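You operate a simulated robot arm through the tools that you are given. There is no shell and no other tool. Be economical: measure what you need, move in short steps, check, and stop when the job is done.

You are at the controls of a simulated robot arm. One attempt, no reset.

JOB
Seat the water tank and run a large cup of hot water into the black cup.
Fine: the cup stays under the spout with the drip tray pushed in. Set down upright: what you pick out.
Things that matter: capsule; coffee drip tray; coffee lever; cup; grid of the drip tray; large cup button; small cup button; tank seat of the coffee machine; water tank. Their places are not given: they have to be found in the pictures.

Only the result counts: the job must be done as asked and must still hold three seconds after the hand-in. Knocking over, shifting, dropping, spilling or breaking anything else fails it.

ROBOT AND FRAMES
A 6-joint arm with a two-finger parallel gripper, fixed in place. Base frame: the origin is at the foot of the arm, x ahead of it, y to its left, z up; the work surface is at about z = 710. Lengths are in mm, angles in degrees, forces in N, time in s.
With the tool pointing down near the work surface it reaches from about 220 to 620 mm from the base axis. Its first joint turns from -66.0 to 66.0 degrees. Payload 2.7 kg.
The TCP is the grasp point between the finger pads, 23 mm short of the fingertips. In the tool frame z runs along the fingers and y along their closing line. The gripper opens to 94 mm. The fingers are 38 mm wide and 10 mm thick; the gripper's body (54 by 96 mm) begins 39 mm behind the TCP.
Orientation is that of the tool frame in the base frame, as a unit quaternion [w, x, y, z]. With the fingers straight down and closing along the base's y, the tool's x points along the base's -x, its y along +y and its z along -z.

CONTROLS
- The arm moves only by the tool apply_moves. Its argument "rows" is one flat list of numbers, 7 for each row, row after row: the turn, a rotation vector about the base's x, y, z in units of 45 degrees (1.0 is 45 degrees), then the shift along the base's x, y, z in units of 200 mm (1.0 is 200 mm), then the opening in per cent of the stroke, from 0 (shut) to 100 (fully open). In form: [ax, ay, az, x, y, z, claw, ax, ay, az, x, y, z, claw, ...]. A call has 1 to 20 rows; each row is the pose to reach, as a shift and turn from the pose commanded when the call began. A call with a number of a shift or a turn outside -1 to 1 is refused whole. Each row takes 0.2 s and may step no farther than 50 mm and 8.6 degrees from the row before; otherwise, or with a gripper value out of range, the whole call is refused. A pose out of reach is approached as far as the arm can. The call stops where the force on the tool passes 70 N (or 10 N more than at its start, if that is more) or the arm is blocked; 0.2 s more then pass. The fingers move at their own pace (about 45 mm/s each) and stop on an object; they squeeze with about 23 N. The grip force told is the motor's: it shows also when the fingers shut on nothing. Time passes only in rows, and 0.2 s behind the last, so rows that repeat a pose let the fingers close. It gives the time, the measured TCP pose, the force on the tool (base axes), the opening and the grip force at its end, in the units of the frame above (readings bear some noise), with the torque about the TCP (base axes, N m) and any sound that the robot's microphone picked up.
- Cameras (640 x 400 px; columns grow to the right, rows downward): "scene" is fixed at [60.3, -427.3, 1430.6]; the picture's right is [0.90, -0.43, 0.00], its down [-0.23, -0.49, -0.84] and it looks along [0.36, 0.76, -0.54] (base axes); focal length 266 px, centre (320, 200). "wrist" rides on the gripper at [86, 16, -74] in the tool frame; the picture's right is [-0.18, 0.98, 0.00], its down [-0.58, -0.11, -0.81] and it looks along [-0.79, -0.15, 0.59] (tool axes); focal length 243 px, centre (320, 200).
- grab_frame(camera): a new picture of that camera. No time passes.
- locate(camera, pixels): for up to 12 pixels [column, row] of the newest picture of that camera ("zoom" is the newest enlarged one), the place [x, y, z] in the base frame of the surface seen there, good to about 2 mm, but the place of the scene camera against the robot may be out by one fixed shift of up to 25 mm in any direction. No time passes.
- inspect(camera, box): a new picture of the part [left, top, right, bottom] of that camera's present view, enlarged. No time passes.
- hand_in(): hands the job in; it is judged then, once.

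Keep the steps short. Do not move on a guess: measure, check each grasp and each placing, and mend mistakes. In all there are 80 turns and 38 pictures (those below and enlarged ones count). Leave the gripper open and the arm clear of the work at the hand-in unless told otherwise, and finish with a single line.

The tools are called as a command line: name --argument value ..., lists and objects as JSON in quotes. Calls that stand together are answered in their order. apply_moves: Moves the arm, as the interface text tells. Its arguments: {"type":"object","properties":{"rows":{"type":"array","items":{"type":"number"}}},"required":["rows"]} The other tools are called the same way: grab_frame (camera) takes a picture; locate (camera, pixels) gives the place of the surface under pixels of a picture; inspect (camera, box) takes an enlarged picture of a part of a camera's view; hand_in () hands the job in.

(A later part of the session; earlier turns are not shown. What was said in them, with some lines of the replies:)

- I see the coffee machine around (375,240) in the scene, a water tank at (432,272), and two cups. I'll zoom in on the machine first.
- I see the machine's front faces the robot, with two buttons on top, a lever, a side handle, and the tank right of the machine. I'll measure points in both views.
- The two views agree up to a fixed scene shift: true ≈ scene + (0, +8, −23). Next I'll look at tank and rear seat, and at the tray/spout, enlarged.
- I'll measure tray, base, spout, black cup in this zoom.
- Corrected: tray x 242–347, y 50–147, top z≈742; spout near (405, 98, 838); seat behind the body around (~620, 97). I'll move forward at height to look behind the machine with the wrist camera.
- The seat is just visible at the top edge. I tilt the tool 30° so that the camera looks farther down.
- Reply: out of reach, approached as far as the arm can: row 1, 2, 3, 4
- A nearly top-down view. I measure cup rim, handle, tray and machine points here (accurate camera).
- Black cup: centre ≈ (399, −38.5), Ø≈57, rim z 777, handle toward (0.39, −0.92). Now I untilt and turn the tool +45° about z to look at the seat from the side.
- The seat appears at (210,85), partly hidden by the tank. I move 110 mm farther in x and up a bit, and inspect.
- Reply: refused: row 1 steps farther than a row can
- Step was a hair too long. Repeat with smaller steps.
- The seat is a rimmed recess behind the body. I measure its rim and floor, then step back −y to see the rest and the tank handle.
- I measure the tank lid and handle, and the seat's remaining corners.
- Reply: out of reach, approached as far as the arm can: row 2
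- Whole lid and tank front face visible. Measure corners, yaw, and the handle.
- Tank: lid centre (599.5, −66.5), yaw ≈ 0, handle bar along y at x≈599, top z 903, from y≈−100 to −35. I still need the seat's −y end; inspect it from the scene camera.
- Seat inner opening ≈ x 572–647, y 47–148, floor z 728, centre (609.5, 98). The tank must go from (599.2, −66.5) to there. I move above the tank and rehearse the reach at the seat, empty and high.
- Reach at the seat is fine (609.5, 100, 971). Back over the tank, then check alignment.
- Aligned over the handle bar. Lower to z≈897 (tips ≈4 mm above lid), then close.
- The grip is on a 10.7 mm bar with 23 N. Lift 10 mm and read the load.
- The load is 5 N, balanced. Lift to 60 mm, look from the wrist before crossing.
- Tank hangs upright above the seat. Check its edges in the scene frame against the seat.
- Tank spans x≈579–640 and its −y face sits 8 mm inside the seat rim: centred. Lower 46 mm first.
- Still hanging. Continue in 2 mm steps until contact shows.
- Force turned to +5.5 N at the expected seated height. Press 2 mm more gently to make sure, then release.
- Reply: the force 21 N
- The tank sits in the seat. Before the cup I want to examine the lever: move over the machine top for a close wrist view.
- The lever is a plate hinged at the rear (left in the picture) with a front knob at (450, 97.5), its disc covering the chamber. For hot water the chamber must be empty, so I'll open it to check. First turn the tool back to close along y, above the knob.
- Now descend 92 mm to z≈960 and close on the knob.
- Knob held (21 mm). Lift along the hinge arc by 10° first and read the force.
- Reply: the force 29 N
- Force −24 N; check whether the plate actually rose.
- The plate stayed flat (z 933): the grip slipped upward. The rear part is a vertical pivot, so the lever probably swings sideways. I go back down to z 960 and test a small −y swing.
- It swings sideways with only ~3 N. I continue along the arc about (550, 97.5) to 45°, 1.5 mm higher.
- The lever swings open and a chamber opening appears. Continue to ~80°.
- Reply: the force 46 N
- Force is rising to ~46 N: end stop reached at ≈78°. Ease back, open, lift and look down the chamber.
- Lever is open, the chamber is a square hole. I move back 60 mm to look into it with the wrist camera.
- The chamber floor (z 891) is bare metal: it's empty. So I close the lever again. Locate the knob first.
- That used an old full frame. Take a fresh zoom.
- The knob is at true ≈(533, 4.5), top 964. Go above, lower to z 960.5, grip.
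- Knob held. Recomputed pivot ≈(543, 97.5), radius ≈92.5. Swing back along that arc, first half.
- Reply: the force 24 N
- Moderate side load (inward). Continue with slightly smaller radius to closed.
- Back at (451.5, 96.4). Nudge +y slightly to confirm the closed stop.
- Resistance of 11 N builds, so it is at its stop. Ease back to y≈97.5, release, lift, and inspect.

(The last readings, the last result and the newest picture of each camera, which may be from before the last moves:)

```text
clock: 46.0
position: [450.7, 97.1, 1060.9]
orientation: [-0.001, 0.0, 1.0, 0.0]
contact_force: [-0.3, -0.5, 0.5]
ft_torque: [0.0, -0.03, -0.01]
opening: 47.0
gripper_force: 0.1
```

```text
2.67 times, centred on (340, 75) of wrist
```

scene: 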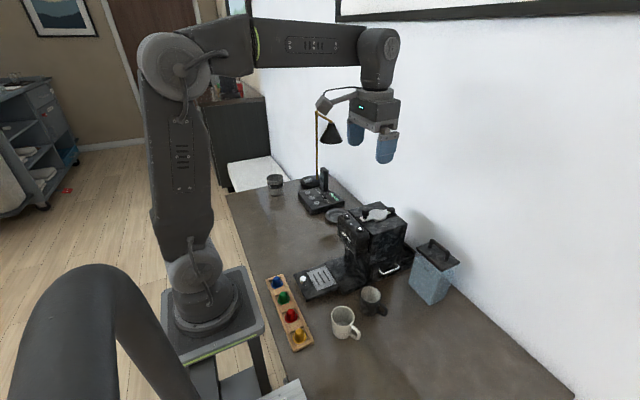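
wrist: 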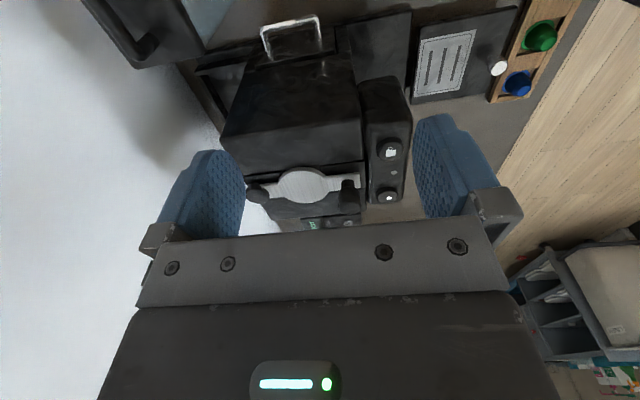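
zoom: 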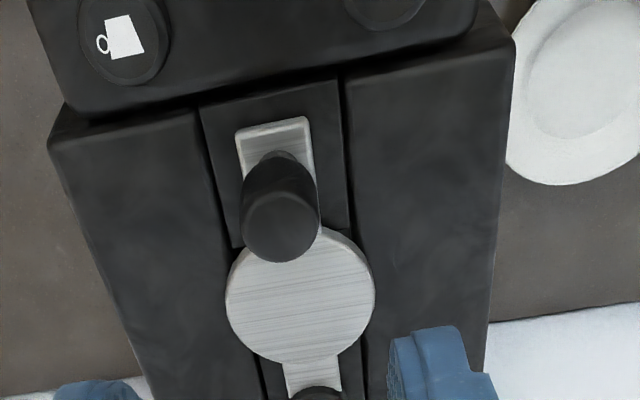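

Lever is closed and in line with the channel. Now the black cup: turn the tool +90° while moving above (399, −38.5).

apply_moves --rows '[0, 0, 0.17, -0.043, -0.113, 0, 100, 0, 0, 0.34, -0.086, -0.226, 0, 100, 0, 0, 0.51, -0.129, -0.339, 0, 100, 0, 0, 0.68, -0.172, -0.452, 0, 100, 0, 0, 0.85, -0.215, -0.565, 0, 100, 0, 0, 1, -0.2585, -0.678, -0.1, 100]'

apply_moves --rows '[0, 0, 0.17, 0, 0, -0.15, 100, 0, 0, 0.34, 0, 0, -0.3, 100, 0, 0, 0.51, 0, 0, -0.45, 100, 0, 0, 0.68, 0, 0, -0.6, 100, 0, 0, 0.85, 0, 0, -0.75, 100, 0, 0, 1, 0, 0, -0.9, 100]'

inspect --camera "wrist" --box '[160, 0, 480, 200]'

```text
clock: 47.4
position: [399.8, -39.0, 1040.4]
orientation: [0.001, -0.384, 0.923, 0.0]
contact_force: [-0.1, 0.0, 0.1]
ft_torque: [0.01, 0.01, 0.05]
opening: 94.2
gripper_force: 0.1
```

```text
clock: 48.8
position: [399.0, -37.8, 859.4]
orientation: [0.0, 0.708, -0.706, 0.0]
contact_force: [-0.3, 0.3, -0.4]
ft_torque: [0.02, 0.01, -0.03]
opening: 94.2
gripper_force: 0.1
```

```text
2.00 times, centred on (320, 100) of wrist
```

zoom: 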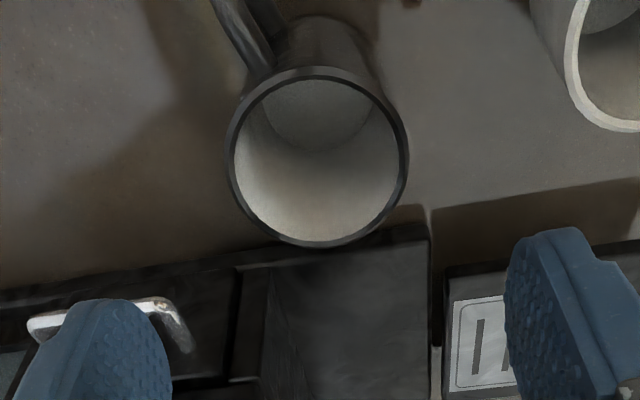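

locate --camera "zoom" --pixels '[[230, 155], [405, 155], [318, 244], [318, 72], [480, 380], [433, 250], [270, 60], [575, 60]]'

```text
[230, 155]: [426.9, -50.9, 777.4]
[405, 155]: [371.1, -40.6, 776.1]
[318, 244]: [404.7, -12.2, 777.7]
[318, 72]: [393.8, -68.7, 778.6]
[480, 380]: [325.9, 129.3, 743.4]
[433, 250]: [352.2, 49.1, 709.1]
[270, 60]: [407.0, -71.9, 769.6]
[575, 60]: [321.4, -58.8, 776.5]
```

Cup centre refined to (399.2, −40.5). Descend to z≈750 and close.

apply_moves --rows '[0, 0, 0, 0, -0.01, -0.2, 100, 0, 0, 0, 0, -0.01, -0.38, 100, 0, 0, 0, 0, -0.01, -0.5, 100, 0, 0, 0, 0, -0.01, -0.55, 100, 0, 0, 0, 0, -0.01, -0.55, 100]'

apply_moves --rows '[0, 0, 0, 0, 0, 0, 0, 0, 0, 0, 0, 0, 0, 0, 0, 0, 0, 0, 0, 0, 0, 0, 0, 0, 0, 0, 0, 0, 0, 0, 0, 0, 0, 0, 0]'

```text
clock: 50.0
position: [398.6, -42.5, 749.5]
orientation: [0.0, -0.707, 0.707, 0.0]
contact_force: [-0.1, -0.7, 0.5]
ft_torque: [0.01, 0.02, 0.02]
opening: 94.0
gripper_force: 0.0
```

```text
clock: 51.2
position: [399.8, -40.8, 751.0]
orientation: [0.0, -0.707, 0.707, 0.0]
contact_force: [-0.2, -0.3, -0.2]
ft_torque: [-0.01, 0.04, -0.01]
opening: 61.1
gripper_force: 23.6
```

Cup held (61 mm, 23 N). Lift 100 mm, then move back in x and across to the grid centre (313.5, 98.5).

apply_moves --rows '[0, 0, 0, 0, 0, 0.05, 0, 0, 0, 0, 0, 0, 0.2, 0, 0, 0, 0, 0, 0, 0.35, 0, 0, 0, 0, 0, 0, 0.5, 0, 0, 0, 0, -0.15, 0, 0.5, 0, 0, 0, 0, -0.3, 0, 0.5, 0, 0, 0, 0, -0.428, 0, 0.5, 0, 0, 0, 0, -0.428, 0.15, 0.5, 0, 0, 0, 0, -0.428, 0.3, 0.5, 0, 0, 0, 0, -0.428, 0.45, 0.5, 0, 0, 0, 0, -0.428, 0.6, 0.5, 0, 0, 0, 0, -0.428, 0.695, 0.5, 0, 0, 0, 0, -0.428, 0.695, 0.35, 0]'

inspect --camera "scene" --box '[270, 190, 400, 320]'

```text
clock: 54.0
position: [316.1, 98.9, 821.5]
orientation: [0.0, -0.707, 0.707, 0.0]
contact_force: [-0.3, 0.3, -1.4]
ft_torque: [-0.02, 0.0, -0.01]
opening: 61.1
gripper_force: 23.2
```

```text
3.08 times, centred on (335, 255) of scene
```

zoom: 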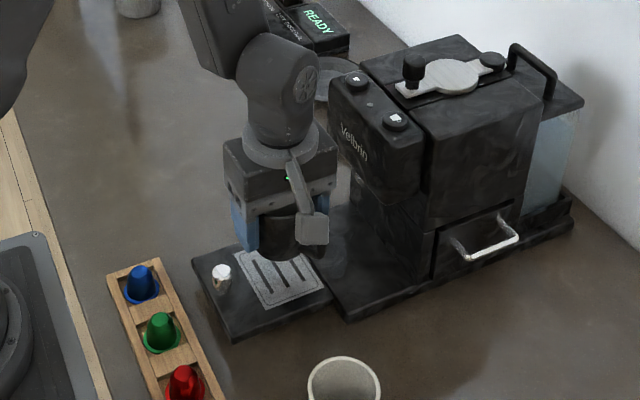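

Cup over the grid. Lower 33 mm, then feel for contact in 2 mm steps.

apply_moves --rows '[0, 0, 0, 0, 0, -0.08, 0, 0, 0, 0, 0, 0, -0.14, 0, 0, 0, 0, 0, 0, -0.17, 0, 0, 0, 0, 0, 0, -0.17, 0]'

apply_moves --rows '[0, 0, 0, 0, 0, -0.01, 0, 0, 0, 0, 0, 0, -0.01, 0]'

```text
clock: 55.0
position: [314.7, 98.8, 785.4]
orientation: [0.0, -0.707, 0.707, 0.0]
contact_force: [-0.2, 0.7, -1.4]
ft_torque: [0.03, 0.02, 0.03]
opening: 60.9
gripper_force: 22.4
```

```text
clock: 55.6
position: [314.4, 98.4, 784.9]
orientation: [0.0, -0.707, 0.707, 0.0]
contact_force: [-0.6, -0.3, -1.2]
ft_torque: [0.03, 0.02, 0.02]
opening: 60.7
gripper_force: 22.8
```

apply_moves --rows '[0, 0, 0, 0, 0, -0.005, 0, 0, 0, 0, 0, 0, -0.005, 0]'

apply_moves --rows '[0, 0, 0, 0, 0, -0.005, 0, 0, 0, 0, 0, 0, -0.005, 0]'

```text
clock: 56.2
position: [313.6, 98.8, 783.7]
orientation: [0.0, 0.707, -0.707, 0.001]
contact_force: [-0.3, 0.0, -1.9]
ft_torque: [0.0, 0.0, -0.02]
opening: 61.1
gripper_force: 22.6
```

```text
clock: 56.8
position: [315.3, 99.0, 781.7]
orientation: [0.0, 0.707, -0.707, 0.0]
contact_force: [0.6, -0.1, -1.2]
ft_torque: [0.02, 0.03, -0.02]
opening: 60.9
gripper_force: 23.2
```

Still hanging (−1.3 N). Continue by 1 mm steps.

apply_moves --rows '[0, 0, 0, 0, 0, -0.005, 0, 0, 0, 0, 0, 0, -0.005, 0]'

apply_moves --rows '[0, 0, 0, 0, 0, -0.005, 0, 0, 0, 0, 0, 0, -0.005, 0]'

```text
clock: 57.4
position: [314.6, 97.8, 781.9]
orientation: [0.002, -0.707, 0.707, 0.001]
contact_force: [-0.6, -1.2, 17.0]
ft_torque: [-0.09, -0.05, -0.03]
opening: 61.2
gripper_force: 23.0
```

```text
clock: 58.0
position: [314.0, 99.0, 780.2]
orientation: [0.001, -0.707, 0.707, 0.0]
contact_force: [0.4, 0.5, 16.7]
ft_torque: [0.04, 0.01, -0.04]
opening: 61.3
gripper_force: 22.9
```

Contact (+17 N). Ease up 1.5 mm, open only to ~70 mm (the tray knob is near), then lift out.

apply_moves --rows '[0, 0, 0, 0, 0, 0.007, 0, 0, 0, 0, 0, 0, 0.007, 74, 0, 0, 0, 0, 0, 0.007, 74, 0, 0, 0, 0, 0, 0.1, 74, 0, 0, 0, 0, 0, 0.25, 74, 0, 0, 0, 0, 0, 0.45, 74, 0, 0, 0, -0.1, 0, 0.6, 74]'

inspect --camera "wrist" --box '[160, 0, 480, 200]'

```text
clock: 59.6
position: [293.6, 99.1, 900.7]
orientation: [0.0, 0.708, -0.707, 0.0]
contact_force: [-1.0, 0.0, 1.2]
ft_torque: [0.03, 0.0, -0.03]
opening: 69.6
gripper_force: 0.1
```

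```text
2.00 times, centred on (320, 100) of wrist
```

zoom: 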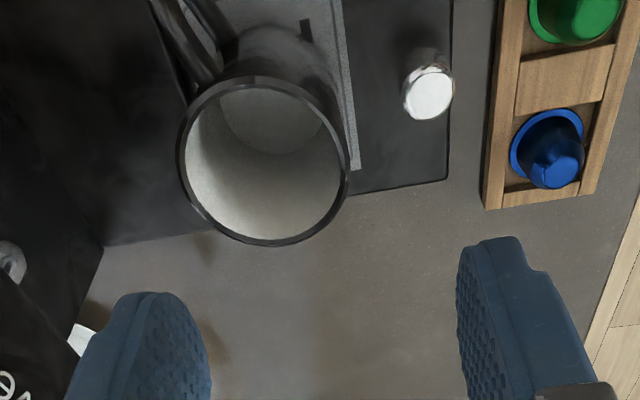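

Cup stands upright on the grid. Measure knob, tray edge and cup here.

locate --camera "zoom" --pixels '[[430, 92], [408, 95], [452, 88], [448, 150], [400, 187], [180, 150], [348, 155], [265, 240], [265, 82], [500, 100], [558, 165], [10, 260]]'

```text
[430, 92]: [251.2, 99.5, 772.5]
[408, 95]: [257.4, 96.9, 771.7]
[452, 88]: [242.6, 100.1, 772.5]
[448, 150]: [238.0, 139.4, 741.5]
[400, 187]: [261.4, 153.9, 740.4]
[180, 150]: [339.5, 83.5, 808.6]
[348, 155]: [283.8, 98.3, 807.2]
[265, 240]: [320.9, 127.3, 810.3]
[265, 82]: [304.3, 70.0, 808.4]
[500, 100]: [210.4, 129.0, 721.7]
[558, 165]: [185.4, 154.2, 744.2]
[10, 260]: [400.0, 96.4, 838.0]
```

Knob centre (250.5, 99), top 772; cup centre (312.6, 98.6). I turn the tool back to close along y, above the knob, and then tilt it 20° so that the wrist leans away from cup and machine head.

apply_moves --rows '[0, 0, -0.17, -0.1, 0, 0, 45, 0, 0, -0.34, -0.2, 0, 0, 45, 0, 0, -0.51, -0.225, 0, 0, 45, 0, 0, -0.68, -0.225, 0, 0, 45, 0, 0, -0.85, -0.225, 0, 0, 45, 0, 0, -1, -0.225, 0, 0, 45]'

apply_moves --rows '[0, 0, -0.17, 0, 0, 0, 45, 0, 0, -0.34, 0, 0, 0, 45, 0, 0, -0.51, 0, 0, 0, 45, 0, 0, -0.68, 0, 0, 0, 45, 0, 0, -0.85, 0, 0, 0, 45, 0, 0, -1, 0, 0, 0, 45]'

apply_moves --rows '[0, -0.15, 0, 0, 0, 0, 45, 0, -0.3, 0, 0, 0, 0, 45, 0, -0.44, 0, 0, 0, 0, 45, 0, -0.44, 0, 0, 0, -0.15, 45]'

```text
clock: 61.0
position: [249.0, 98.1, 899.8]
orientation: [0.0, -0.382, 0.924, 0.0]
contact_force: [0.2, -0.5, -0.2]
ft_torque: [-0.02, -0.01, -0.01]
opening: 42.3
gripper_force: 0.0
```

```text
clock: 62.4
position: [248.9, 98.9, 899.9]
orientation: [0.001, 0.001, 1.0, 0.001]
contact_force: [-0.2, 0.2, 0.4]
ft_torque: [0.01, -0.03, -0.02]
opening: 42.6
gripper_force: 0.1
```

```text
clock: 63.4
position: [313.3, 117.4, 896.8]
orientation: [0.155, 0.001, 0.988, -0.007]
contact_force: [-0.3, 0.7, -0.4]
ft_torque: [0.01, -0.03, 0.02]
opening: 42.3
gripper_force: 0.0
out of reach, approached as far as the arm can: row 2, 3, 4
```

The tilt isn't reachable that close to the base (the arm drifted to (313,117), still above everything). I restore the vertical pose above the knob.

apply_moves --rows '[0.006, 0.132, 0, 0, 0, 0.02, 45, 0.012, 0.265, 0, -0.1, -0.03, 0.02, 45, 0.018, 0.397, 0.002, -0.22, -0.06, 0.015, 45, 0.018, 0.397, 0.002, -0.3265, -0.092, 0.015, 45, 0.018, 0.397, 0.002, -0.3265, -0.092, 0.015, 45]'

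```text
clock: 64.6
position: [229.8, 97.4, 872.1]
orientation: [0.016, 0.0, 1.0, 0.007]
contact_force: [0.4, -0.9, -0.5]
ft_torque: [-0.02, -0.02, 0.03]
opening: 42.1
gripper_force: 0.1
out of reach, approached as far as the arm can: row 1, 2, 3, 4, 5
```

apply_moves --rows '[0, 0, 0, 0.09, 0.008, 0.05, 45, -0.018, 0.041, 0, 0.09, 0.008, 0.05, 45, -0.018, 0.041, 0, 0.09, 0.008, 0.05, 45]'

```text
clock: 65.4
position: [246.5, 97.7, 881.2]
orientation: [0.001, -0.001, 1.0, -0.001]
contact_force: [-0.6, -0.3, -0.1]
ft_torque: [-0.02, -0.04, -0.03]
opening: 42.2
gripper_force: 0.0
```

Vertical again at (246.5, 98, 881). Descend to z≈770 around the knob and close.

apply_moves --rows '[0, 0, 0, 0.005, 0.005, -0.2, 45, 0, 0, 0, 0.005, 0.005, -0.38, 45, 0, 0, 0, 0.005, 0.005, -0.5, 45, 0, 0, 0, 0.005, 0.005, -0.555, 45, 0, 0, 0, 0.005, 0.005, -0.555, 45]'

apply_moves --rows '[0, 0, 0, 0, 0, 0, 0, 0, 0, 0, 0, 0, 0, 0, 0, 0, 0, 0, 0, 0, 0, 0, 0, 0, 0, 0, 0, 0]'

```text
clock: 66.6
position: [246.5, 99.1, 769.1]
orientation: [0.001, 0.0, 1.0, 0.0]
contact_force: [0.9, 0.3, 0.2]
ft_torque: [-0.03, -0.01, -0.01]
opening: 42.2
gripper_force: 0.0
```

```text
clock: 67.6
position: [247.5, 99.8, 771.0]
orientation: [0.002, 0.0, 1.0, 0.001]
contact_force: [-0.3, 15.6, -10.1]
ft_torque: [0.12, -0.12, 0.07]
opening: 20.3
gripper_force: 45.3
```

Knob held (20 mm). Relieve the 15 N side force with +2 mm in y, then push slowly 20 mm to feel the tray.

apply_moves --rows '[0, 0, 0, 0, 0.01, -0.003, 0, 0, 0, 0, 0.005, 0.01, -0.003, 0, 0, 0, 0, 0.015, 0.01, -0.003, 0, 0, 0, 0, 0.03, 0.01, -0.003, 0, 0, 0, 0, 0.045, 0.01, -0.003, 0, 0, 0, 0, 0.06, 0.01, -0.003, 0, 0, 0, 0, 0.07, 0.01, -0.003, 0, 0, 0, 0, 0.075, 0.01, -0.003, 0]'

inspect --camera "scene" --box '[270, 190, 400, 320]'

```text
clock: 69.4
position: [263.3, 99.4, 768.3]
orientation: [0.0, 0.001, 1.0, 0.0]
contact_force: [-0.1, -24.7, 40.2]
ft_torque: [-0.36, 0.04, -0.09]
opening: 20.3
gripper_force: 45.0
```

```text
3.08 times, centred on (335, 255) of scene
```

zoom: 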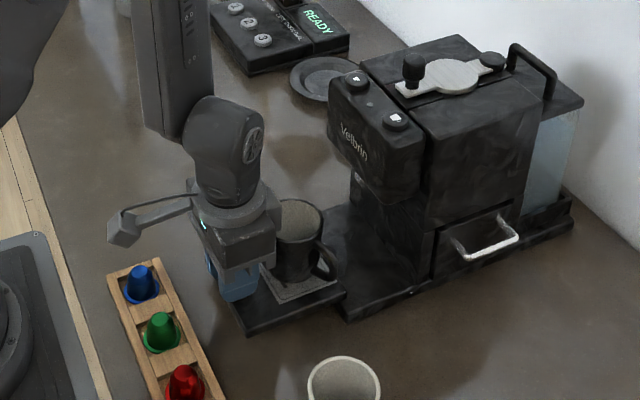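

The tray is sliding in and the cup stands. Vertical and side strain built up (+40 N, −25 N): relieve by +2 mm z, −1.2 mm y, then read.

apply_moves --rows '[0, 0, 0, 0, -0.003, 0.005, 0, 0, 0, 0, 0, -0.006, 0.01, 0, 0, 0, 0, 0, -0.006, 0.01, 0]'

```text
clock: 70.2
position: [262.6, 99.7, 770.8]
orientation: [0.001, -0.001, 1.0, -0.001]
contact_force: [0.2, 1.9, -39.7]
ft_torque: [0.08, 0.26, 0.04]
opening: 20.3
gripper_force: 44.7
```

Stiff at about 40 N/mm; go down 1 mm and continue pushing slowly to 60 mm total.

apply_moves --rows '[0, 0, 0, 0, 0, -0.005, 0, 0, 0, 0, 0.005, 0, -0.005, 0, 0, 0, 0, 0.015, 0, -0.005, 0, 0, 0, 0, 0.03, 0, -0.005, 0, 0, 0, 0, 0.05, 0, -0.005, 0, 0, 0, 0, 0.07, 0, -0.005, 0, 0, 0, 0, 0.09, 0, -0.005, 0, 0, 0, 0, 0.11, 0, -0.005, 0, 0, 0, 0, 0.13, 0, -0.005, 0, 0, 0, 0, 0.15, 0, -0.005, 0, 0, 0, 0, 0.17, 0, -0.005, 0, 0, 0, 0, 0.185, 0, -0.005, 0, 0, 0, 0, 0.195, 0, -0.005, 0, 0, 0, 0, 0.2, 0, -0.005, 0]'

```text
clock: 73.2
position: [302.6, 100.4, 771.0]
orientation: [0.003, 0.0, 1.0, 0.001]
contact_force: [0.1, 0.3, 35.8]
ft_torque: [-0.01, -0.38, 0.05]
opening: 20.3
gripper_force: 45.0
```

Relieve z by 0.9 mm, push 18 mm more; also measure the head's front face and spout from the last zoom.

locate --camera "zoom" --pixels '[[345, 125], [335, 90], [345, 165], [375, 185], [357, 178], [360, 183], [240, 190], [265, 205]]'

apply_moves --rows '[0, 0, 0, 0, 0, 0.0045, 0, 0, 0, 0, 0.01, 0, 0.0045, 0, 0, 0, 0, 0.025, 0, 0.0045, 0, 0, 0, 0, 0.045, 0, 0.0045, 0, 0, 0, 0, 0.065, 0, 0.0045, 0, 0, 0, 0, 0.08, 0, 0.0045, 0, 0, 0, 0, 0.09, 0, 0.0045, 0]'

```text
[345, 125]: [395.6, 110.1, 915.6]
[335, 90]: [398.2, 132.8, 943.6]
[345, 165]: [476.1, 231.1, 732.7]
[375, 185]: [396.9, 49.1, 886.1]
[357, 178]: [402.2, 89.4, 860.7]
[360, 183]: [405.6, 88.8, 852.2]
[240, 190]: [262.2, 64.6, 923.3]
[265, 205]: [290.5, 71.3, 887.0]
```

```text
clock: 74.8
position: [320.7, 100.3, 770.4]
orientation: [0.0, 0.0, 1.0, 0.0]
contact_force: [-0.2, 10.4, -12.6]
ft_torque: [0.13, 0.13, 0.06]
opening: 20.1
gripper_force: 44.8
```

Head front is at x≈395.6, so finishing vertical would be tight for the wrist. I release, tilt 10° back (reachable here), raise 4 mm and re-grip.

apply_moves --rows '[0, 0, 0, 0, 0, 0, 45, 0, 0, 0, 0, 0, 0, 45, 0, 0, 0, 0, 0, 0.01, 45, 0, -0.11, 0, 0, 0, 0.02, 45, 0, -0.222, 0, 0, 0, 0.02, 45, 0, -0.222, 0, 0, 0, 0.02, 45]'

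apply_moves --rows '[0, 0, 0, 0, 0, 0, 0, 0, 0, 0, 0, 0, 0, 0, 0, 0, 0, 0, 0, 0, 0, 0, 0, 0, 0, 0, 0, 0]'

```text
clock: 76.2
position: [323.9, 82.8, 774.0]
orientation: [0.037, -0.002, 0.999, 0.015]
contact_force: [0.5, 25.6, -1.3]
ft_torque: [0.29, -0.41, -0.14]
opening: 53.7
gripper_force: 12.7
out of reach, approached as far as the arm can: row 4, 5
```

```text
clock: 77.2
position: [323.7, 84.6, 774.6]
orientation: [0.037, -0.003, 0.999, 0.016]
contact_force: [0.6, 45.7, -1.2]
ft_torque: [0.46, -0.14, -0.15]
opening: 51.4
gripper_force: 22.7
```

The tilt was out of reach and the tool drifted 16 mm in −y; one finger now presses on the knob. Open and lift straight up.

apply_moves --rows '[0, 0, 0, 0, 0, 0, 65, 0, 0, 0, 0, 0, 0, 65, 0, 0, 0, 0, 0, 0.05, 65, 0, 0, 0, 0, 0, 0.2, 65, 0, 0, 0, 0, 0, 0.35, 65]'

inspect --camera "scene" --box '[270, 190, 400, 320]'

```text
clock: 78.4
position: [319.6, 84.1, 845.3]
orientation: [0.079, 0.076, 0.994, 0.005]
contact_force: [0.2, 3.3, -0.3]
ft_torque: [-0.26, 0.01, -0.14]
opening: 61.0
gripper_force: 0.0
out of reach, approached as far as the arm can: row 3, 4
```

```text
3.08 times, centred on (335, 255) of scene
```

zoom: 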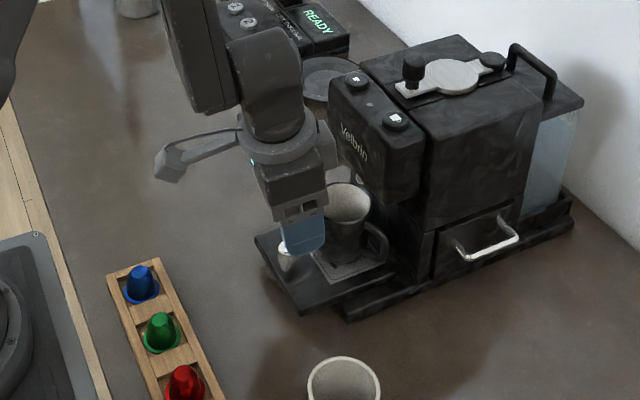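

locate --camera "zoom" --pixels '[[259, 240], [301, 308], [330, 297], [290, 262], [285, 250], [371, 205], [350, 184], [345, 223], [315, 255], [335, 282], [390, 262], [345, 305]]'

```text
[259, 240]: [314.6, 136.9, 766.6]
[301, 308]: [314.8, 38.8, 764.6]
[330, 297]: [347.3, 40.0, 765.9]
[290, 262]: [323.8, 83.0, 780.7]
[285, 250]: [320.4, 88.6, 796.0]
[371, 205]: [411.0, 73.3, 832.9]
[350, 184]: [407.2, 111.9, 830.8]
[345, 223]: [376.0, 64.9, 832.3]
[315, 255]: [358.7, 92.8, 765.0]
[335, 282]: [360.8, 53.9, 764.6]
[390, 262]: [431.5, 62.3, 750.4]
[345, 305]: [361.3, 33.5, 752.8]
```

Tray front is square at x≈314.7 and the cup is still well placed (centre ≈(386, 98)). I'll finish by pushing the tray's front edge with closed fingers (better clearance). First back up to vertical at (275, 98, 880).

apply_moves --rows '[0, 0, 0, -0.03, 0, 0.1, 65, -0.0042, 0.067, 0.0645, -0.08, 0.02, 0.15, 65, -0.0085, 0.134, 0.129, -0.15, 0.05, 0.175, 65, -0.0127, 0.201, 0.1935, -0.223, 0.072, 0.175, 40, -0.0127, 0.201, 0.1935, -0.223, 0.072, 0.175, 0, -0.0127, 0.201, 0.1935, -0.223, 0.072, 0.175, 0]'

```text
clock: 79.8
position: [276.1, 114.1, 879.3]
orientation: [0.009, -0.075, 0.997, 0.001]
contact_force: [-0.2, -0.2, 0.1]
ft_torque: [-0.01, 0.02, 0.06]
opening: 0.0
gripper_force: 8.4
out of reach, approached as far as the arm can: row 1, 2
```

apply_moves --rows '[0, 0.01, -0.09, 0, -0.04, 0, 0, 0, 0.023, -0.17, 0, -0.078, 0, 0, 0, 0.023, -0.191, 0, -0.078, 0, 0]'

```text
clock: 80.6
position: [277.0, 97.4, 880.2]
orientation: [0.0, -0.001, 1.0, 0.002]
contact_force: [-0.2, 0.7, 0.7]
ft_torque: [0.02, -0.03, -0.04]
opening: 0.1
gripper_force: 23.0
```

Vertical, closed, at (277, 97.5). Lower to tip height ≈723, in front of the tray edge.

apply_moves --rows '[0, 0, 0, 0, 0.004, -0.2, 0, 0, 0, 0, 0, 0.004, -0.4, 0, 0, 0, 0, 0, 0.004, -0.58, 0, 0, 0, 0, 0, 0.004, -0.67, 0, 0, 0, 0, 0, 0.004, -0.67, 0]'

apply_moves --rows '[0, 0, 0, 0.03, 0, 0, 0, 0, 0, 0, 0.06, 0, 0, 0, 0, 0, 0, 0.08, 0, 0, 0, 0, 0, 0, 0.1, 0, 0, 0, 0, 0, 0, 0.12, 0, 0, 0, 0, 0, 0, 0.14, 0, 0, 0, 0, 0, 0, 0.16, 0, 0, 0, 0, 0, 0, 0.18, 0, 0, 0, 0, 0, 0, 0.195, 0, 0, 0, 0, 0, 0, 0.205, 0, 0, 0, 0, 0, 0, 0.21, 0, 0, 0]'

```text
clock: 81.8
position: [276.6, 99.2, 745.2]
orientation: [0.0, 0.0, 1.0, 0.003]
contact_force: [-0.5, -0.1, 0.5]
ft_torque: [0.01, -0.02, 0.01]
opening: 0.0
gripper_force: 23.2
```

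```text
clock: 83.9
position: [302.9, 95.7, 743.9]
orientation: [-0.016, -0.004, 1.0, -0.007]
contact_force: [-12.5, 7.7, 14.1]
ft_torque: [0.13, -0.2, 0.18]
opening: 0.2
gripper_force: 22.9
stopped in row 10: the force on the tool passed its limit (the readings are from after the stop); the commanded pose is now the measured one
```

Stopped by force at TCP x≈303 (tray front ≈322). Look why.

inspect --camera "scene" --box '[280, 210, 400, 300]'

locate --camera "zoom" --pixels '[[265, 185], [275, 240], [300, 255], [325, 250], [330, 200], [370, 130], [400, 250], [355, 215], [240, 180], [250, 230], [310, 270], [340, 160]]'

```text
4.44 times, centred on (340, 255) of scene
```

zoom: 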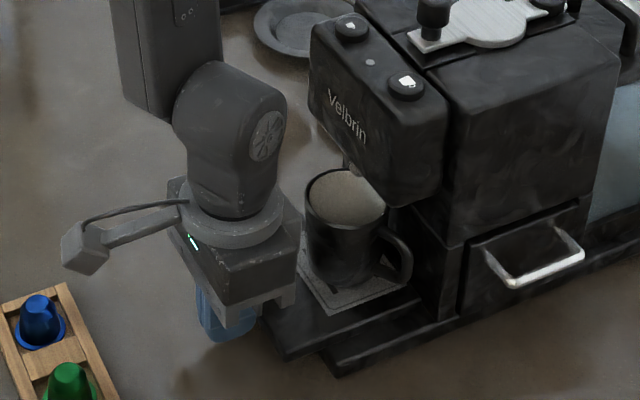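

```text
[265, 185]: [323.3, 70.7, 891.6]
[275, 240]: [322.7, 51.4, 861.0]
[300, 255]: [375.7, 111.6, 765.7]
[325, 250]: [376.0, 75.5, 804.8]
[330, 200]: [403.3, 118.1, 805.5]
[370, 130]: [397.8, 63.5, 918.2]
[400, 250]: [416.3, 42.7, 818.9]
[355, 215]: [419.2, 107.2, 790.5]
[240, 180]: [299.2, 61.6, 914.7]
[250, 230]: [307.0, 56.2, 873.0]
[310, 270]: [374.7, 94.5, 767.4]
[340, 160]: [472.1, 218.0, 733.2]
```

locate --camera "zoom" --pixels '[[285, 350], [270, 320], [288, 345], [310, 340], [335, 366], [345, 355], [420, 290], [306, 290], [345, 310], [385, 200], [308, 205], [340, 235]]'

```text
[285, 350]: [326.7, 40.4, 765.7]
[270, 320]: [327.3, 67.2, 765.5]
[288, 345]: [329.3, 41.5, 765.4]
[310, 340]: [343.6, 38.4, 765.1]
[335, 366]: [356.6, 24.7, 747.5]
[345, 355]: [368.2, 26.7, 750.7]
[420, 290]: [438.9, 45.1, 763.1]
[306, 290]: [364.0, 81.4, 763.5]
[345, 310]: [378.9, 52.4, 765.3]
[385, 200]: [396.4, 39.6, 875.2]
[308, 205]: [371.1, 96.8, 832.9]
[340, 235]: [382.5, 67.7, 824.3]
```

Tray front now ≈325.5, possibly near its stop. I back off a little, straighten the tool, then push again slowly to see whether it moves or is blocked.

apply_moves --rows '[0.018, -0.041, -0.01, -0.03, 0.01, 0.005, 0, 0.018, -0.041, -0.01, -0.03, 0.01, 0.005, 0]'

apply_moves --rows '[0, 0, 0, 0.02, 0, 0, 0, 0, 0, 0, 0.04, 0, 0, 0, 0, 0, 0, 0.05, 0, 0, 0, 0, 0, 0, 0.055, 0, 0, 0, 0, 0, 0, 0.06, 0, 0, 0, 0, 0, 0, 0.065, 0, 0, 0, 0, 0, 0, 0.07, 0, 0, 0]'

```text
clock: 84.5
position: [298.8, 97.8, 745.4]
orientation: [0.002, 0.002, 1.0, 0.001]
contact_force: [0.2, -0.4, -0.4]
ft_torque: [-0.02, 0.01, -0.01]
opening: 0.0
gripper_force: 22.3
```

```text
clock: 86.1
position: [303.3, 95.4, 743.6]
orientation: [-0.01, 0.0, 1.0, -0.003]
contact_force: [-57.5, 27.7, 7.7]
ft_torque: [0.23, 0.08, 0.56]
opening: 0.0
gripper_force: 23.0
```

Blocked at the same place with 57 N: it's a stop or a jam. Ease off and look closely at the tray's rear end against the body.

apply_moves --rows '[0, 0, 0, -0.05, 0, 0, 0, 0, 0, 0, -0.15, 0, 0, 0]'

inspect --camera "scene" --box '[328, 235, 392, 295]'

```text
clock: 86.7
position: [284.8, 100.0, 745.7]
orientation: [0.004, 0.003, 1.0, 0.003]
contact_force: [-0.6, -0.4, 0.4]
ft_torque: [-0.01, -0.01, 0.01]
opening: 0.0
gripper_force: 23.1
```

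```text
6.67 times, centred on (360, 265) of scene
```

zoom: 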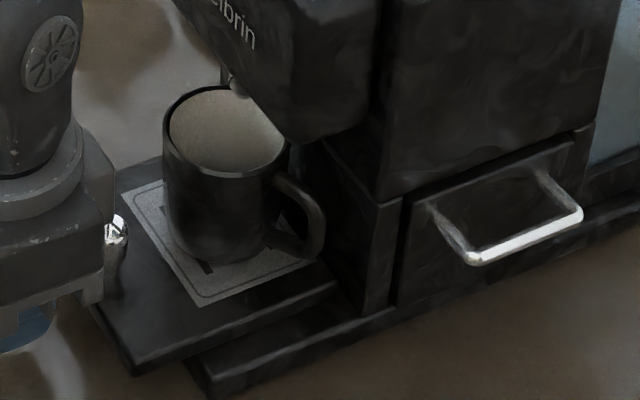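

locate --camera "zoom" --pixels '[[328, 280], [334, 284], [318, 265], [345, 300], [365, 295], [350, 260], [235, 86], [232, 95], [138, 362], [115, 325], [210, 380], [170, 145]]'

locate --camera "zoom" --pixels '[[165, 135], [285, 140], [225, 88], [225, 180], [122, 205], [205, 305], [305, 262], [380, 230], [330, 200], [340, 240], [115, 235], [113, 220]]'

```text
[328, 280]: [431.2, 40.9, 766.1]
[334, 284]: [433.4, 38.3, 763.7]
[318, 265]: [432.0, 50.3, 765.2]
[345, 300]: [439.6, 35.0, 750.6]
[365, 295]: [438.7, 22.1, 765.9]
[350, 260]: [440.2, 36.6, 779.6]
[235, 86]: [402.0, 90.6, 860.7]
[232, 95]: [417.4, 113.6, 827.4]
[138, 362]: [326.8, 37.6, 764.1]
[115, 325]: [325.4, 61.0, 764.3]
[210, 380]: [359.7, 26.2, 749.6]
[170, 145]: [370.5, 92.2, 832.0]
```

```text
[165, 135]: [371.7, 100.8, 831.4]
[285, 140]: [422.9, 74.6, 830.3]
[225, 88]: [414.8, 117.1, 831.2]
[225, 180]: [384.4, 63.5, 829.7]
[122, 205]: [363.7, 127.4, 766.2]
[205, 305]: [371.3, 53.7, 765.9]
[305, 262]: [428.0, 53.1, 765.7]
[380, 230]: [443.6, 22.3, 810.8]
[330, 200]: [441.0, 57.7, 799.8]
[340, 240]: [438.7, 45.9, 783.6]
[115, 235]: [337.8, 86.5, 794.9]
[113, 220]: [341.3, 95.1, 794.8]
```

Tray rear is at ≈432, body front ≈439: a 7 mm gap. The cup (398, 97.5) is already beneath the spout (402, 98). To tell stop from jam, I push once at knob height instead of the lower edge.

apply_moves --rows '[0, 0, 0, 0, 0, 0.08, 0, 0, 0, 0, 0, 0, 0.14, 0, 0, 0, 0, 0.04, 0, 0.14, 0, 0, 0, 0, 0.08, 0, 0.14, 0, 0, 0, 0, 0.1, 0, 0.14, 0, 0, 0, 0, 0.115, 0, 0.14, 0, 0, 0, 0, 0.13, 0, 0.14, 0, 0, 0, 0, 0.14, 0, 0.14, 0]'

```text
clock: 88.5
position: [307.7, 97.2, 772.3]
orientation: [-0.002, 0.001, 1.0, 0.0]
contact_force: [-28.4, 11.5, 18.6]
ft_torque: [0.17, -0.06, 0.29]
opening: 0.0
gripper_force: 23.2
```

apply_moves --rows '[0, 0, 0, 0.01, 0, 0.003, 0, 0, 0, 0, 0.02, 0, 0.003, 0, 0, 0, 0, 0.025, 0, 0.003, 0, 0, 0, 0, 0.025, 0, 0.003, 0]'

```text
clock: 89.5
position: [307.7, 94.4, 773.2]
orientation: [-0.009, 0.001, 1.0, -0.004]
contact_force: [-46.4, 15.0, 4.7]
ft_torque: [0.16, 0.44, 0.38]
opening: 0.0
gripper_force: 22.5
```

Rigidly blocked again at 307.7 → that is the tray's end stop. Back off, rise clear and go above the large-cup button.

apply_moves --rows '[0, 0, 0, -0.1, 0, 0, 0, 0, 0, 0, -0.2, 0, 0.05, 0, 0, 0, 0, -0.2, 0, 0.28, 0, 0, 0, 0, -0.2, 0, 0.5, 0, 0, 0, 0, -0.2, 0, 0.73, 0, 0, 0, 0, -0.2, 0, 0.95, 0]'

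apply_moves --rows '[0, 0, 0, 0, 0, 0.2, 0, 0, 0, 0, 0.2, -0.05, 0.25, 0, 0, 0, 0, 0.4, -0.1, 0.25, 0, 0, 0, 0, 0.6, -0.15, 0.25, 0, 0, 0, 0, 0.7, -0.16, 0.25, 0]'

```text
clock: 90.9
position: [274.7, 96.9, 963.2]
orientation: [0.001, 0.001, 1.0, 0.002]
contact_force: [-0.2, -0.2, -1.2]
ft_torque: [-0.01, 0.03, 0.01]
opening: 0.0
gripper_force: 22.7
```

```text
clock: 92.1
position: [415.0, 67.5, 1013.2]
orientation: [0.002, 0.002, 1.0, 0.002]
contact_force: [-0.6, 0.2, -0.3]
ft_torque: [0.01, 0.05, -0.01]
opening: 0.1
gripper_force: 22.8
```

Check the state before pressing.

inspect --camera "scene" --box '[300, 190, 420, 300]'

locate --camera "zoom" --pixels '[[160, 305], [130, 260], [175, 345], [200, 240], [265, 245], [235, 208], [232, 275], [150, 262]]'

```text
3.64 times, centred on (360, 245) of scene
```

zoom: 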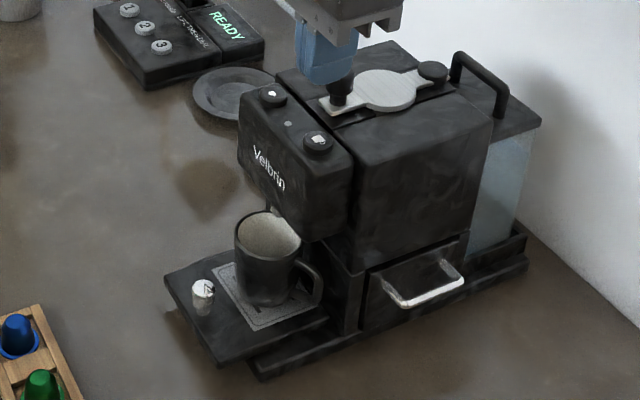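

```text
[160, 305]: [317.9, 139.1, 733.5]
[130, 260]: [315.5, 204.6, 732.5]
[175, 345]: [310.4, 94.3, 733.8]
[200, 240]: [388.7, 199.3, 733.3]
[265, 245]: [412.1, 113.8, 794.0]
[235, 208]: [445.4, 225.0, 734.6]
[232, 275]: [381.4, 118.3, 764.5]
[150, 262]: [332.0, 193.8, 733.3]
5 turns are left
```

Few turns remain. Everything is in place (cup upright below the spout, lever closed, tank seated). Press the large-cup button straight down, rise again, and check the tray's squareness at the same time.

locate --camera "zoom" --pixels '[[172, 280], [218, 358], [185, 300], [322, 315], [345, 330], [203, 287], [255, 375], [215, 268], [250, 328], [318, 310]]'

apply_moves --rows '[0, 0, 0, 0, 0, -0.15, 0, 0, 0, 0, 0, 0, -0.28, 0, 0, 0, 0, 0, 0, -0.3, 0, 0, 0, 0, 0, 0, -0.31, 0, 0, 0, 0, 0, 0, -0.32, 0, 0, 0, 0, 0, 0, -0.33, 0, 0, 0, 0, 0, 0, -0.335, 0, 0, 0, 0, 0, 0, -0.335, 0]'

apply_moves --rows '[0, 0, 0, 0, 0, 0.05, 0, 0, 0, 0, 0, 0, 0.25, 0, 0, 0, 0, 0, 0, 0.25, 0, 0, 0, 0, 0, 0, 0.25, 0, 0, 0, 0, 0, 0, 0.25, 0, 0, 0, 0, 0, 0, 0.25, 0]'

inspect --camera "scene" --box '[320, 215, 384, 295]'

```text
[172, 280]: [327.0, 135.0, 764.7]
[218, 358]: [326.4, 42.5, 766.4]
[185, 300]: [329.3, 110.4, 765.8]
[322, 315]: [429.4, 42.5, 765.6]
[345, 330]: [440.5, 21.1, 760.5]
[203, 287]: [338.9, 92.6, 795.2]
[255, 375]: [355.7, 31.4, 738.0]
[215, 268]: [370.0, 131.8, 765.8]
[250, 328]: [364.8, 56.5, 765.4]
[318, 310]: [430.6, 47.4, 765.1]
```

```text
clock: 93.9
position: [416.3, 66.5, 949.1]
orientation: [0.004, 0.002, 1.0, 0.001]
contact_force: [-11.4, 3.1, 30.0]
ft_torque: [0.06, 0.38, -0.07]
opening: 0.1
gripper_force: 23.3
heard: click
```

```text
clock: 95.3
position: [416.5, 65.0, 996.6]
orientation: [0.001, 0.002, 1.0, 0.002]
contact_force: [0.2, 0.8, 0.3]
ft_torque: [-0.01, 0.01, -0.02]
opening: 0.1
gripper_force: 23.4
```

```text
5.00 times, centred on (352, 255) of scene
4 turns are left
```

zoom: 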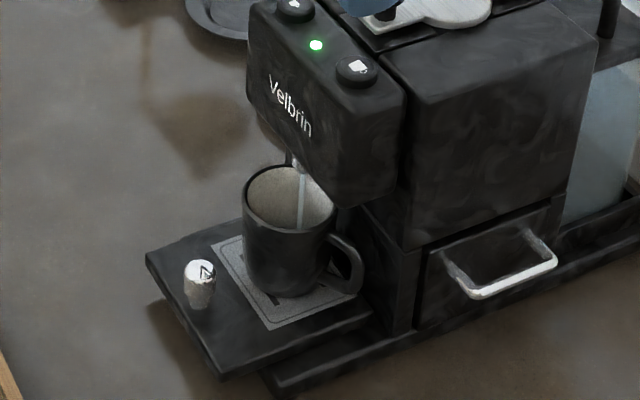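

Click heard, green light, and water runs into the black cup; the tray is square. Retreat up and back, open the gripper, and wait for it to finish.

apply_moves --rows '[0, 0, 0, 0, 0, 0.2, 0, 0, 0, 0, 0, 0, 0.4, 30, 0, 0, 0, 0, 0, 0.6, 60, 0, 0, 0, -0.1, -0.1, 0.7, 100, 0, 0, 0, -0.15, -0.2, 0.7, 100, 0, 0, 0, -0.15, -0.2, 0.7, 100, 0, 0, 0, -0.15, -0.2, 0.7, 100, 0, 0, 0, -0.15, -0.2, 0.7, 100, 0, 0, 0, -0.15, -0.2, 0.7, 100, 0, 0, 0, -0.15, -0.2, 0.7, 100]'

apply_moves --rows '[0, 0, 0, 0, 0, 0, 100, 0, 0, 0, 0, 0, 0, 100, 0, 0, 0, 0, 0, 0, 100, 0, 0, 0, 0, 0, 0, 100, 0, 0, 0, 0, 0, 0, 100, 0, 0, 0, 0, 0, 0, 100, 0, 0, 0, 0, 0, 0, 100, 0, 0, 0, 0, 0, 0, 100, 0, 0, 0, 0, 0, 0, 100, 0, 0, 0, 0, 0, 0, 100, 0, 0, 0, 0, 0, 0, 100, 0, 0, 0, 0, 0, 0, 100, 0, 0, 0, 0, 0, 0, 100, 0, 0, 0, 0, 0, 0, 100, 0, 0, 0, 0, 0, 0, 100, 0, 0, 0, 0, 0, 0, 100, 0, 0, 0, 0, 0, 0, 100, 0, 0, 0, 0, 0, 0, 100, 0, 0, 0, 0, 0, 0, 100, 0, 0, 0, 0, 0, 0, 100]'

apply_moves --rows '[0, 0, 0, 0, 0, 0, 100, 0, 0, 0, 0, 0, 0, 100, 0, 0, 0, 0, 0, 0, 100, 0, 0, 0, 0, 0, 0, 100, 0, 0, 0, 0, 0, 0, 100, 0, 0, 0, 0, 0, 0, 100, 0, 0, 0, 0, 0, 0, 100, 0, 0, 0, 0, 0, 0, 100, 0, 0, 0, 0, 0, 0, 100, 0, 0, 0, 0, 0, 0, 100, 0, 0, 0, 0, 0, 0, 100, 0, 0, 0, 0, 0, 0, 100, 0, 0, 0, 0, 0, 0, 100, 0, 0, 0, 0, 0, 0, 100, 0, 0, 0, 0, 0, 0, 100, 0, 0, 0, 0, 0, 0, 100, 0, 0, 0, 0, 0, 0, 100, 0, 0, 0, 0, 0, 0, 100, 0, 0, 0, 0, 0, 0, 100, 0, 0, 0, 0, 0, 0, 100]'

inspect --camera "scene" --box '[310, 190, 430, 290]'

```text
clock: 97.5
position: [385.6, 27.2, 1137.2]
orientation: [0.002, 0.002, 1.0, 0.002]
contact_force: [0.3, -0.3, -0.5]
ft_torque: [0.03, -0.01, 0.0]
opening: 94.0
gripper_force: 0.1
```

```text
clock: 101.7
position: [385.5, 26.4, 1138.1]
orientation: [0.001, 0.002, 1.0, 0.002]
contact_force: [0.0, -0.5, 0.2]
ft_torque: [-0.01, -0.01, 0.03]
opening: 93.9
gripper_force: 0.1
```

```text
clock: 105.9
position: [386.3, 25.9, 1137.6]
orientation: [0.001, 0.002, 1.0, 0.002]
contact_force: [0.1, 0.5, -1.4]
ft_torque: [-0.02, 0.02, 0.02]
opening: 94.2
gripper_force: 0.1
```

```text
4.00 times, centred on (370, 240) of scene
3 turns are left
```

zoom: 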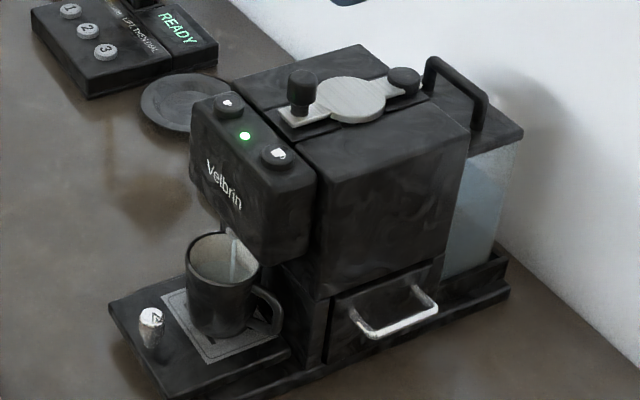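

Water is still running. Wait another ~25 s and look again.

apply_moves --rows '[0, 0, 0, 0, 0, 0, 100, 0, 0, 0, 0, 0, 0, 100, 0, 0, 0, 0, 0, 0, 100, 0, 0, 0, 0, 0, 0, 100, 0, 0, 0, 0, 0, 0, 100, 0, 0, 0, 0, 0, 0, 100, 0, 0, 0, 0, 0, 0, 100, 0, 0, 0, 0, 0, 0, 100, 0, 0, 0, 0, 0, 0, 100, 0, 0, 0, 0, 0, 0, 100, 0, 0, 0, 0, 0, 0, 100, 0, 0, 0, 0, 0, 0, 100, 0, 0, 0, 0, 0, 0, 100, 0, 0, 0, 0, 0, 0, 100, 0, 0, 0, 0, 0, 0, 100, 0, 0, 0, 0, 0, 0, 100, 0, 0, 0, 0, 0, 0, 100, 0, 0, 0, 0, 0, 0, 100, 0, 0, 0, 0, 0, 0, 100, 0, 0, 0, 0, 0, 0, 100]'

apply_moves --rows '[0, 0, 0, 0, 0, 0, 100, 0, 0, 0, 0, 0, 0, 100, 0, 0, 0, 0, 0, 0, 100, 0, 0, 0, 0, 0, 0, 100, 0, 0, 0, 0, 0, 0, 100, 0, 0, 0, 0, 0, 0, 100, 0, 0, 0, 0, 0, 0, 100, 0, 0, 0, 0, 0, 0, 100, 0, 0, 0, 0, 0, 0, 100, 0, 0, 0, 0, 0, 0, 100, 0, 0, 0, 0, 0, 0, 100, 0, 0, 0, 0, 0, 0, 100, 0, 0, 0, 0, 0, 0, 100, 0, 0, 0, 0, 0, 0, 100, 0, 0, 0, 0, 0, 0, 100, 0, 0, 0, 0, 0, 0, 100, 0, 0, 0, 0, 0, 0, 100, 0, 0, 0, 0, 0, 0, 100, 0, 0, 0, 0, 0, 0, 100, 0, 0, 0, 0, 0, 0, 100]'

apply_moves --rows '[0, 0, 0, 0, 0, 0, 100, 0, 0, 0, 0, 0, 0, 100, 0, 0, 0, 0, 0, 0, 100, 0, 0, 0, 0, 0, 0, 100, 0, 0, 0, 0, 0, 0, 100, 0, 0, 0, 0, 0, 0, 100, 0, 0, 0, 0, 0, 0, 100, 0, 0, 0, 0, 0, 0, 100, 0, 0, 0, 0, 0, 0, 100, 0, 0, 0, 0, 0, 0, 100, 0, 0, 0, 0, 0, 0, 100, 0, 0, 0, 0, 0, 0, 100, 0, 0, 0, 0, 0, 0, 100, 0, 0, 0, 0, 0, 0, 100, 0, 0, 0, 0, 0, 0, 100, 0, 0, 0, 0, 0, 0, 100, 0, 0, 0, 0, 0, 0, 100, 0, 0, 0, 0, 0, 0, 100, 0, 0, 0, 0, 0, 0, 100, 0, 0, 0, 0, 0, 0, 100]'

apply_moves --rows '[0, 0, 0, 0, 0, 0, 100, 0, 0, 0, 0, 0, 0, 100, 0, 0, 0, 0, 0, 0, 100, 0, 0, 0, 0, 0, 0, 100, 0, 0, 0, 0, 0, 0, 100, 0, 0, 0, 0, 0, 0, 100, 0, 0, 0, 0, 0, 0, 100, 0, 0, 0, 0, 0, 0, 100, 0, 0, 0, 0, 0, 0, 100, 0, 0, 0, 0, 0, 0, 100, 0, 0, 0, 0, 0, 0, 100, 0, 0, 0, 0, 0, 0, 100, 0, 0, 0, 0, 0, 0, 100, 0, 0, 0, 0, 0, 0, 100, 0, 0, 0, 0, 0, 0, 100, 0, 0, 0, 0, 0, 0, 100, 0, 0, 0, 0, 0, 0, 100, 0, 0, 0, 0, 0, 0, 100, 0, 0, 0, 0, 0, 0, 100, 0, 0, 0, 0, 0, 0, 100]'

apply_moves --rows '[0, 0, 0, 0, 0, 0, 100, 0, 0, 0, 0, 0, 0, 100, 0, 0, 0, 0, 0, 0, 100, 0, 0, 0, 0, 0, 0, 100, 0, 0, 0, 0, 0, 0, 100, 0, 0, 0, 0, 0, 0, 100, 0, 0, 0, 0, 0, 0, 100, 0, 0, 0, 0, 0, 0, 100, 0, 0, 0, 0, 0, 0, 100, 0, 0, 0, 0, 0, 0, 100, 0, 0, 0, 0, 0, 0, 100, 0, 0, 0, 0, 0, 0, 100, 0, 0, 0, 0, 0, 0, 100, 0, 0, 0, 0, 0, 0, 100, 0, 0, 0, 0, 0, 0, 100, 0, 0, 0, 0, 0, 0, 100, 0, 0, 0, 0, 0, 0, 100, 0, 0, 0, 0, 0, 0, 100, 0, 0, 0, 0, 0, 0, 100, 0, 0, 0, 0, 0, 0, 100]'

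apply_moves --rows '[0, 0, 0, 0, 0, 0, 100, 0, 0, 0, 0, 0, 0, 100, 0, 0, 0, 0, 0, 0, 100, 0, 0, 0, 0, 0, 0, 100, 0, 0, 0, 0, 0, 0, 100, 0, 0, 0, 0, 0, 0, 100, 0, 0, 0, 0, 0, 0, 100, 0, 0, 0, 0, 0, 0, 100, 0, 0, 0, 0, 0, 0, 100, 0, 0, 0, 0, 0, 0, 100, 0, 0, 0, 0, 0, 0, 100, 0, 0, 0, 0, 0, 0, 100, 0, 0, 0, 0, 0, 0, 100, 0, 0, 0, 0, 0, 0, 100, 0, 0, 0, 0, 0, 0, 100, 0, 0, 0, 0, 0, 0, 100, 0, 0, 0, 0, 0, 0, 100, 0, 0, 0, 0, 0, 0, 100, 0, 0, 0, 0, 0, 0, 100, 0, 0, 0, 0, 0, 0, 100]'

inspect --camera "scene" --box '[310, 190, 430, 290]'

```text
clock: 110.1
position: [386.2, 25.8, 1137.2]
orientation: [0.001, 0.002, 1.0, 0.001]
contact_force: [1.2, 1.2, -0.7]
ft_torque: [0.0, -0.01, 0.0]
opening: 93.9
gripper_force: 0.1
```

```text
clock: 114.3
position: [385.7, 26.1, 1136.7]
orientation: [0.001, 0.001, 1.0, 0.001]
contact_force: [1.0, -0.1, 0.6]
ft_torque: [0.02, -0.01, 0.0]
opening: 94.0
gripper_force: 0.1
```

```text
clock: 118.5
position: [387.1, 25.7, 1138.6]
orientation: [0.001, 0.001, 1.0, 0.002]
contact_force: [-0.5, -0.1, -0.3]
ft_torque: [-0.02, -0.01, 0.03]
opening: 94.0
gripper_force: 0.1
```

```text
clock: 122.7
position: [385.9, 25.8, 1137.0]
orientation: [0.001, 0.003, 1.0, 0.002]
contact_force: [-1.0, 0.3, -0.2]
ft_torque: [-0.04, -0.01, -0.02]
opening: 94.2
gripper_force: 0.0
```

```text
clock: 126.9
position: [385.5, 24.6, 1137.5]
orientation: [0.001, 0.003, 1.0, 0.003]
contact_force: [0.5, -0.1, -0.5]
ft_torque: [0.01, -0.01, -0.02]
opening: 94.0
gripper_force: 0.1
```

```text
clock: 131.1
position: [385.8, 25.4, 1137.2]
orientation: [0.001, 0.001, 1.0, 0.002]
contact_force: [0.3, 0.6, -0.7]
ft_torque: [0.0, -0.05, 0.02]
opening: 94.0
gripper_force: 0.0
```

```text
4.00 times, centred on (370, 240) of scene
2 turns are left
```

zoom: 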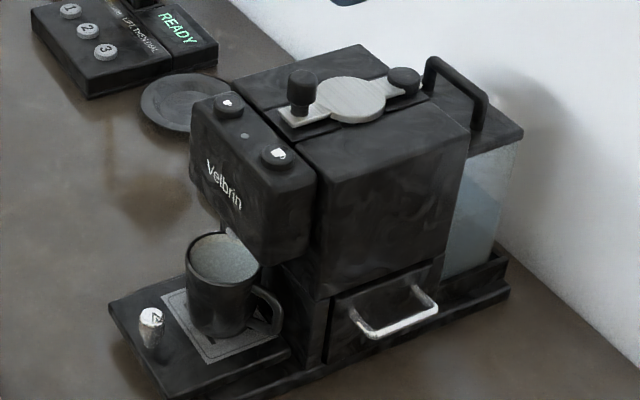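

The run has ended: the light is off, the cup is full of water with no spill, the tank is seated, the lever is closed, and the gripper is open and clear. Handing in.

hand_in

```text
The job is handed in.
```

The tank is seated and a large cup of hot water is in the black cup, upright under the spout; I pushed the drip tray in until it stopped, though about 7 mm short of the machine body.
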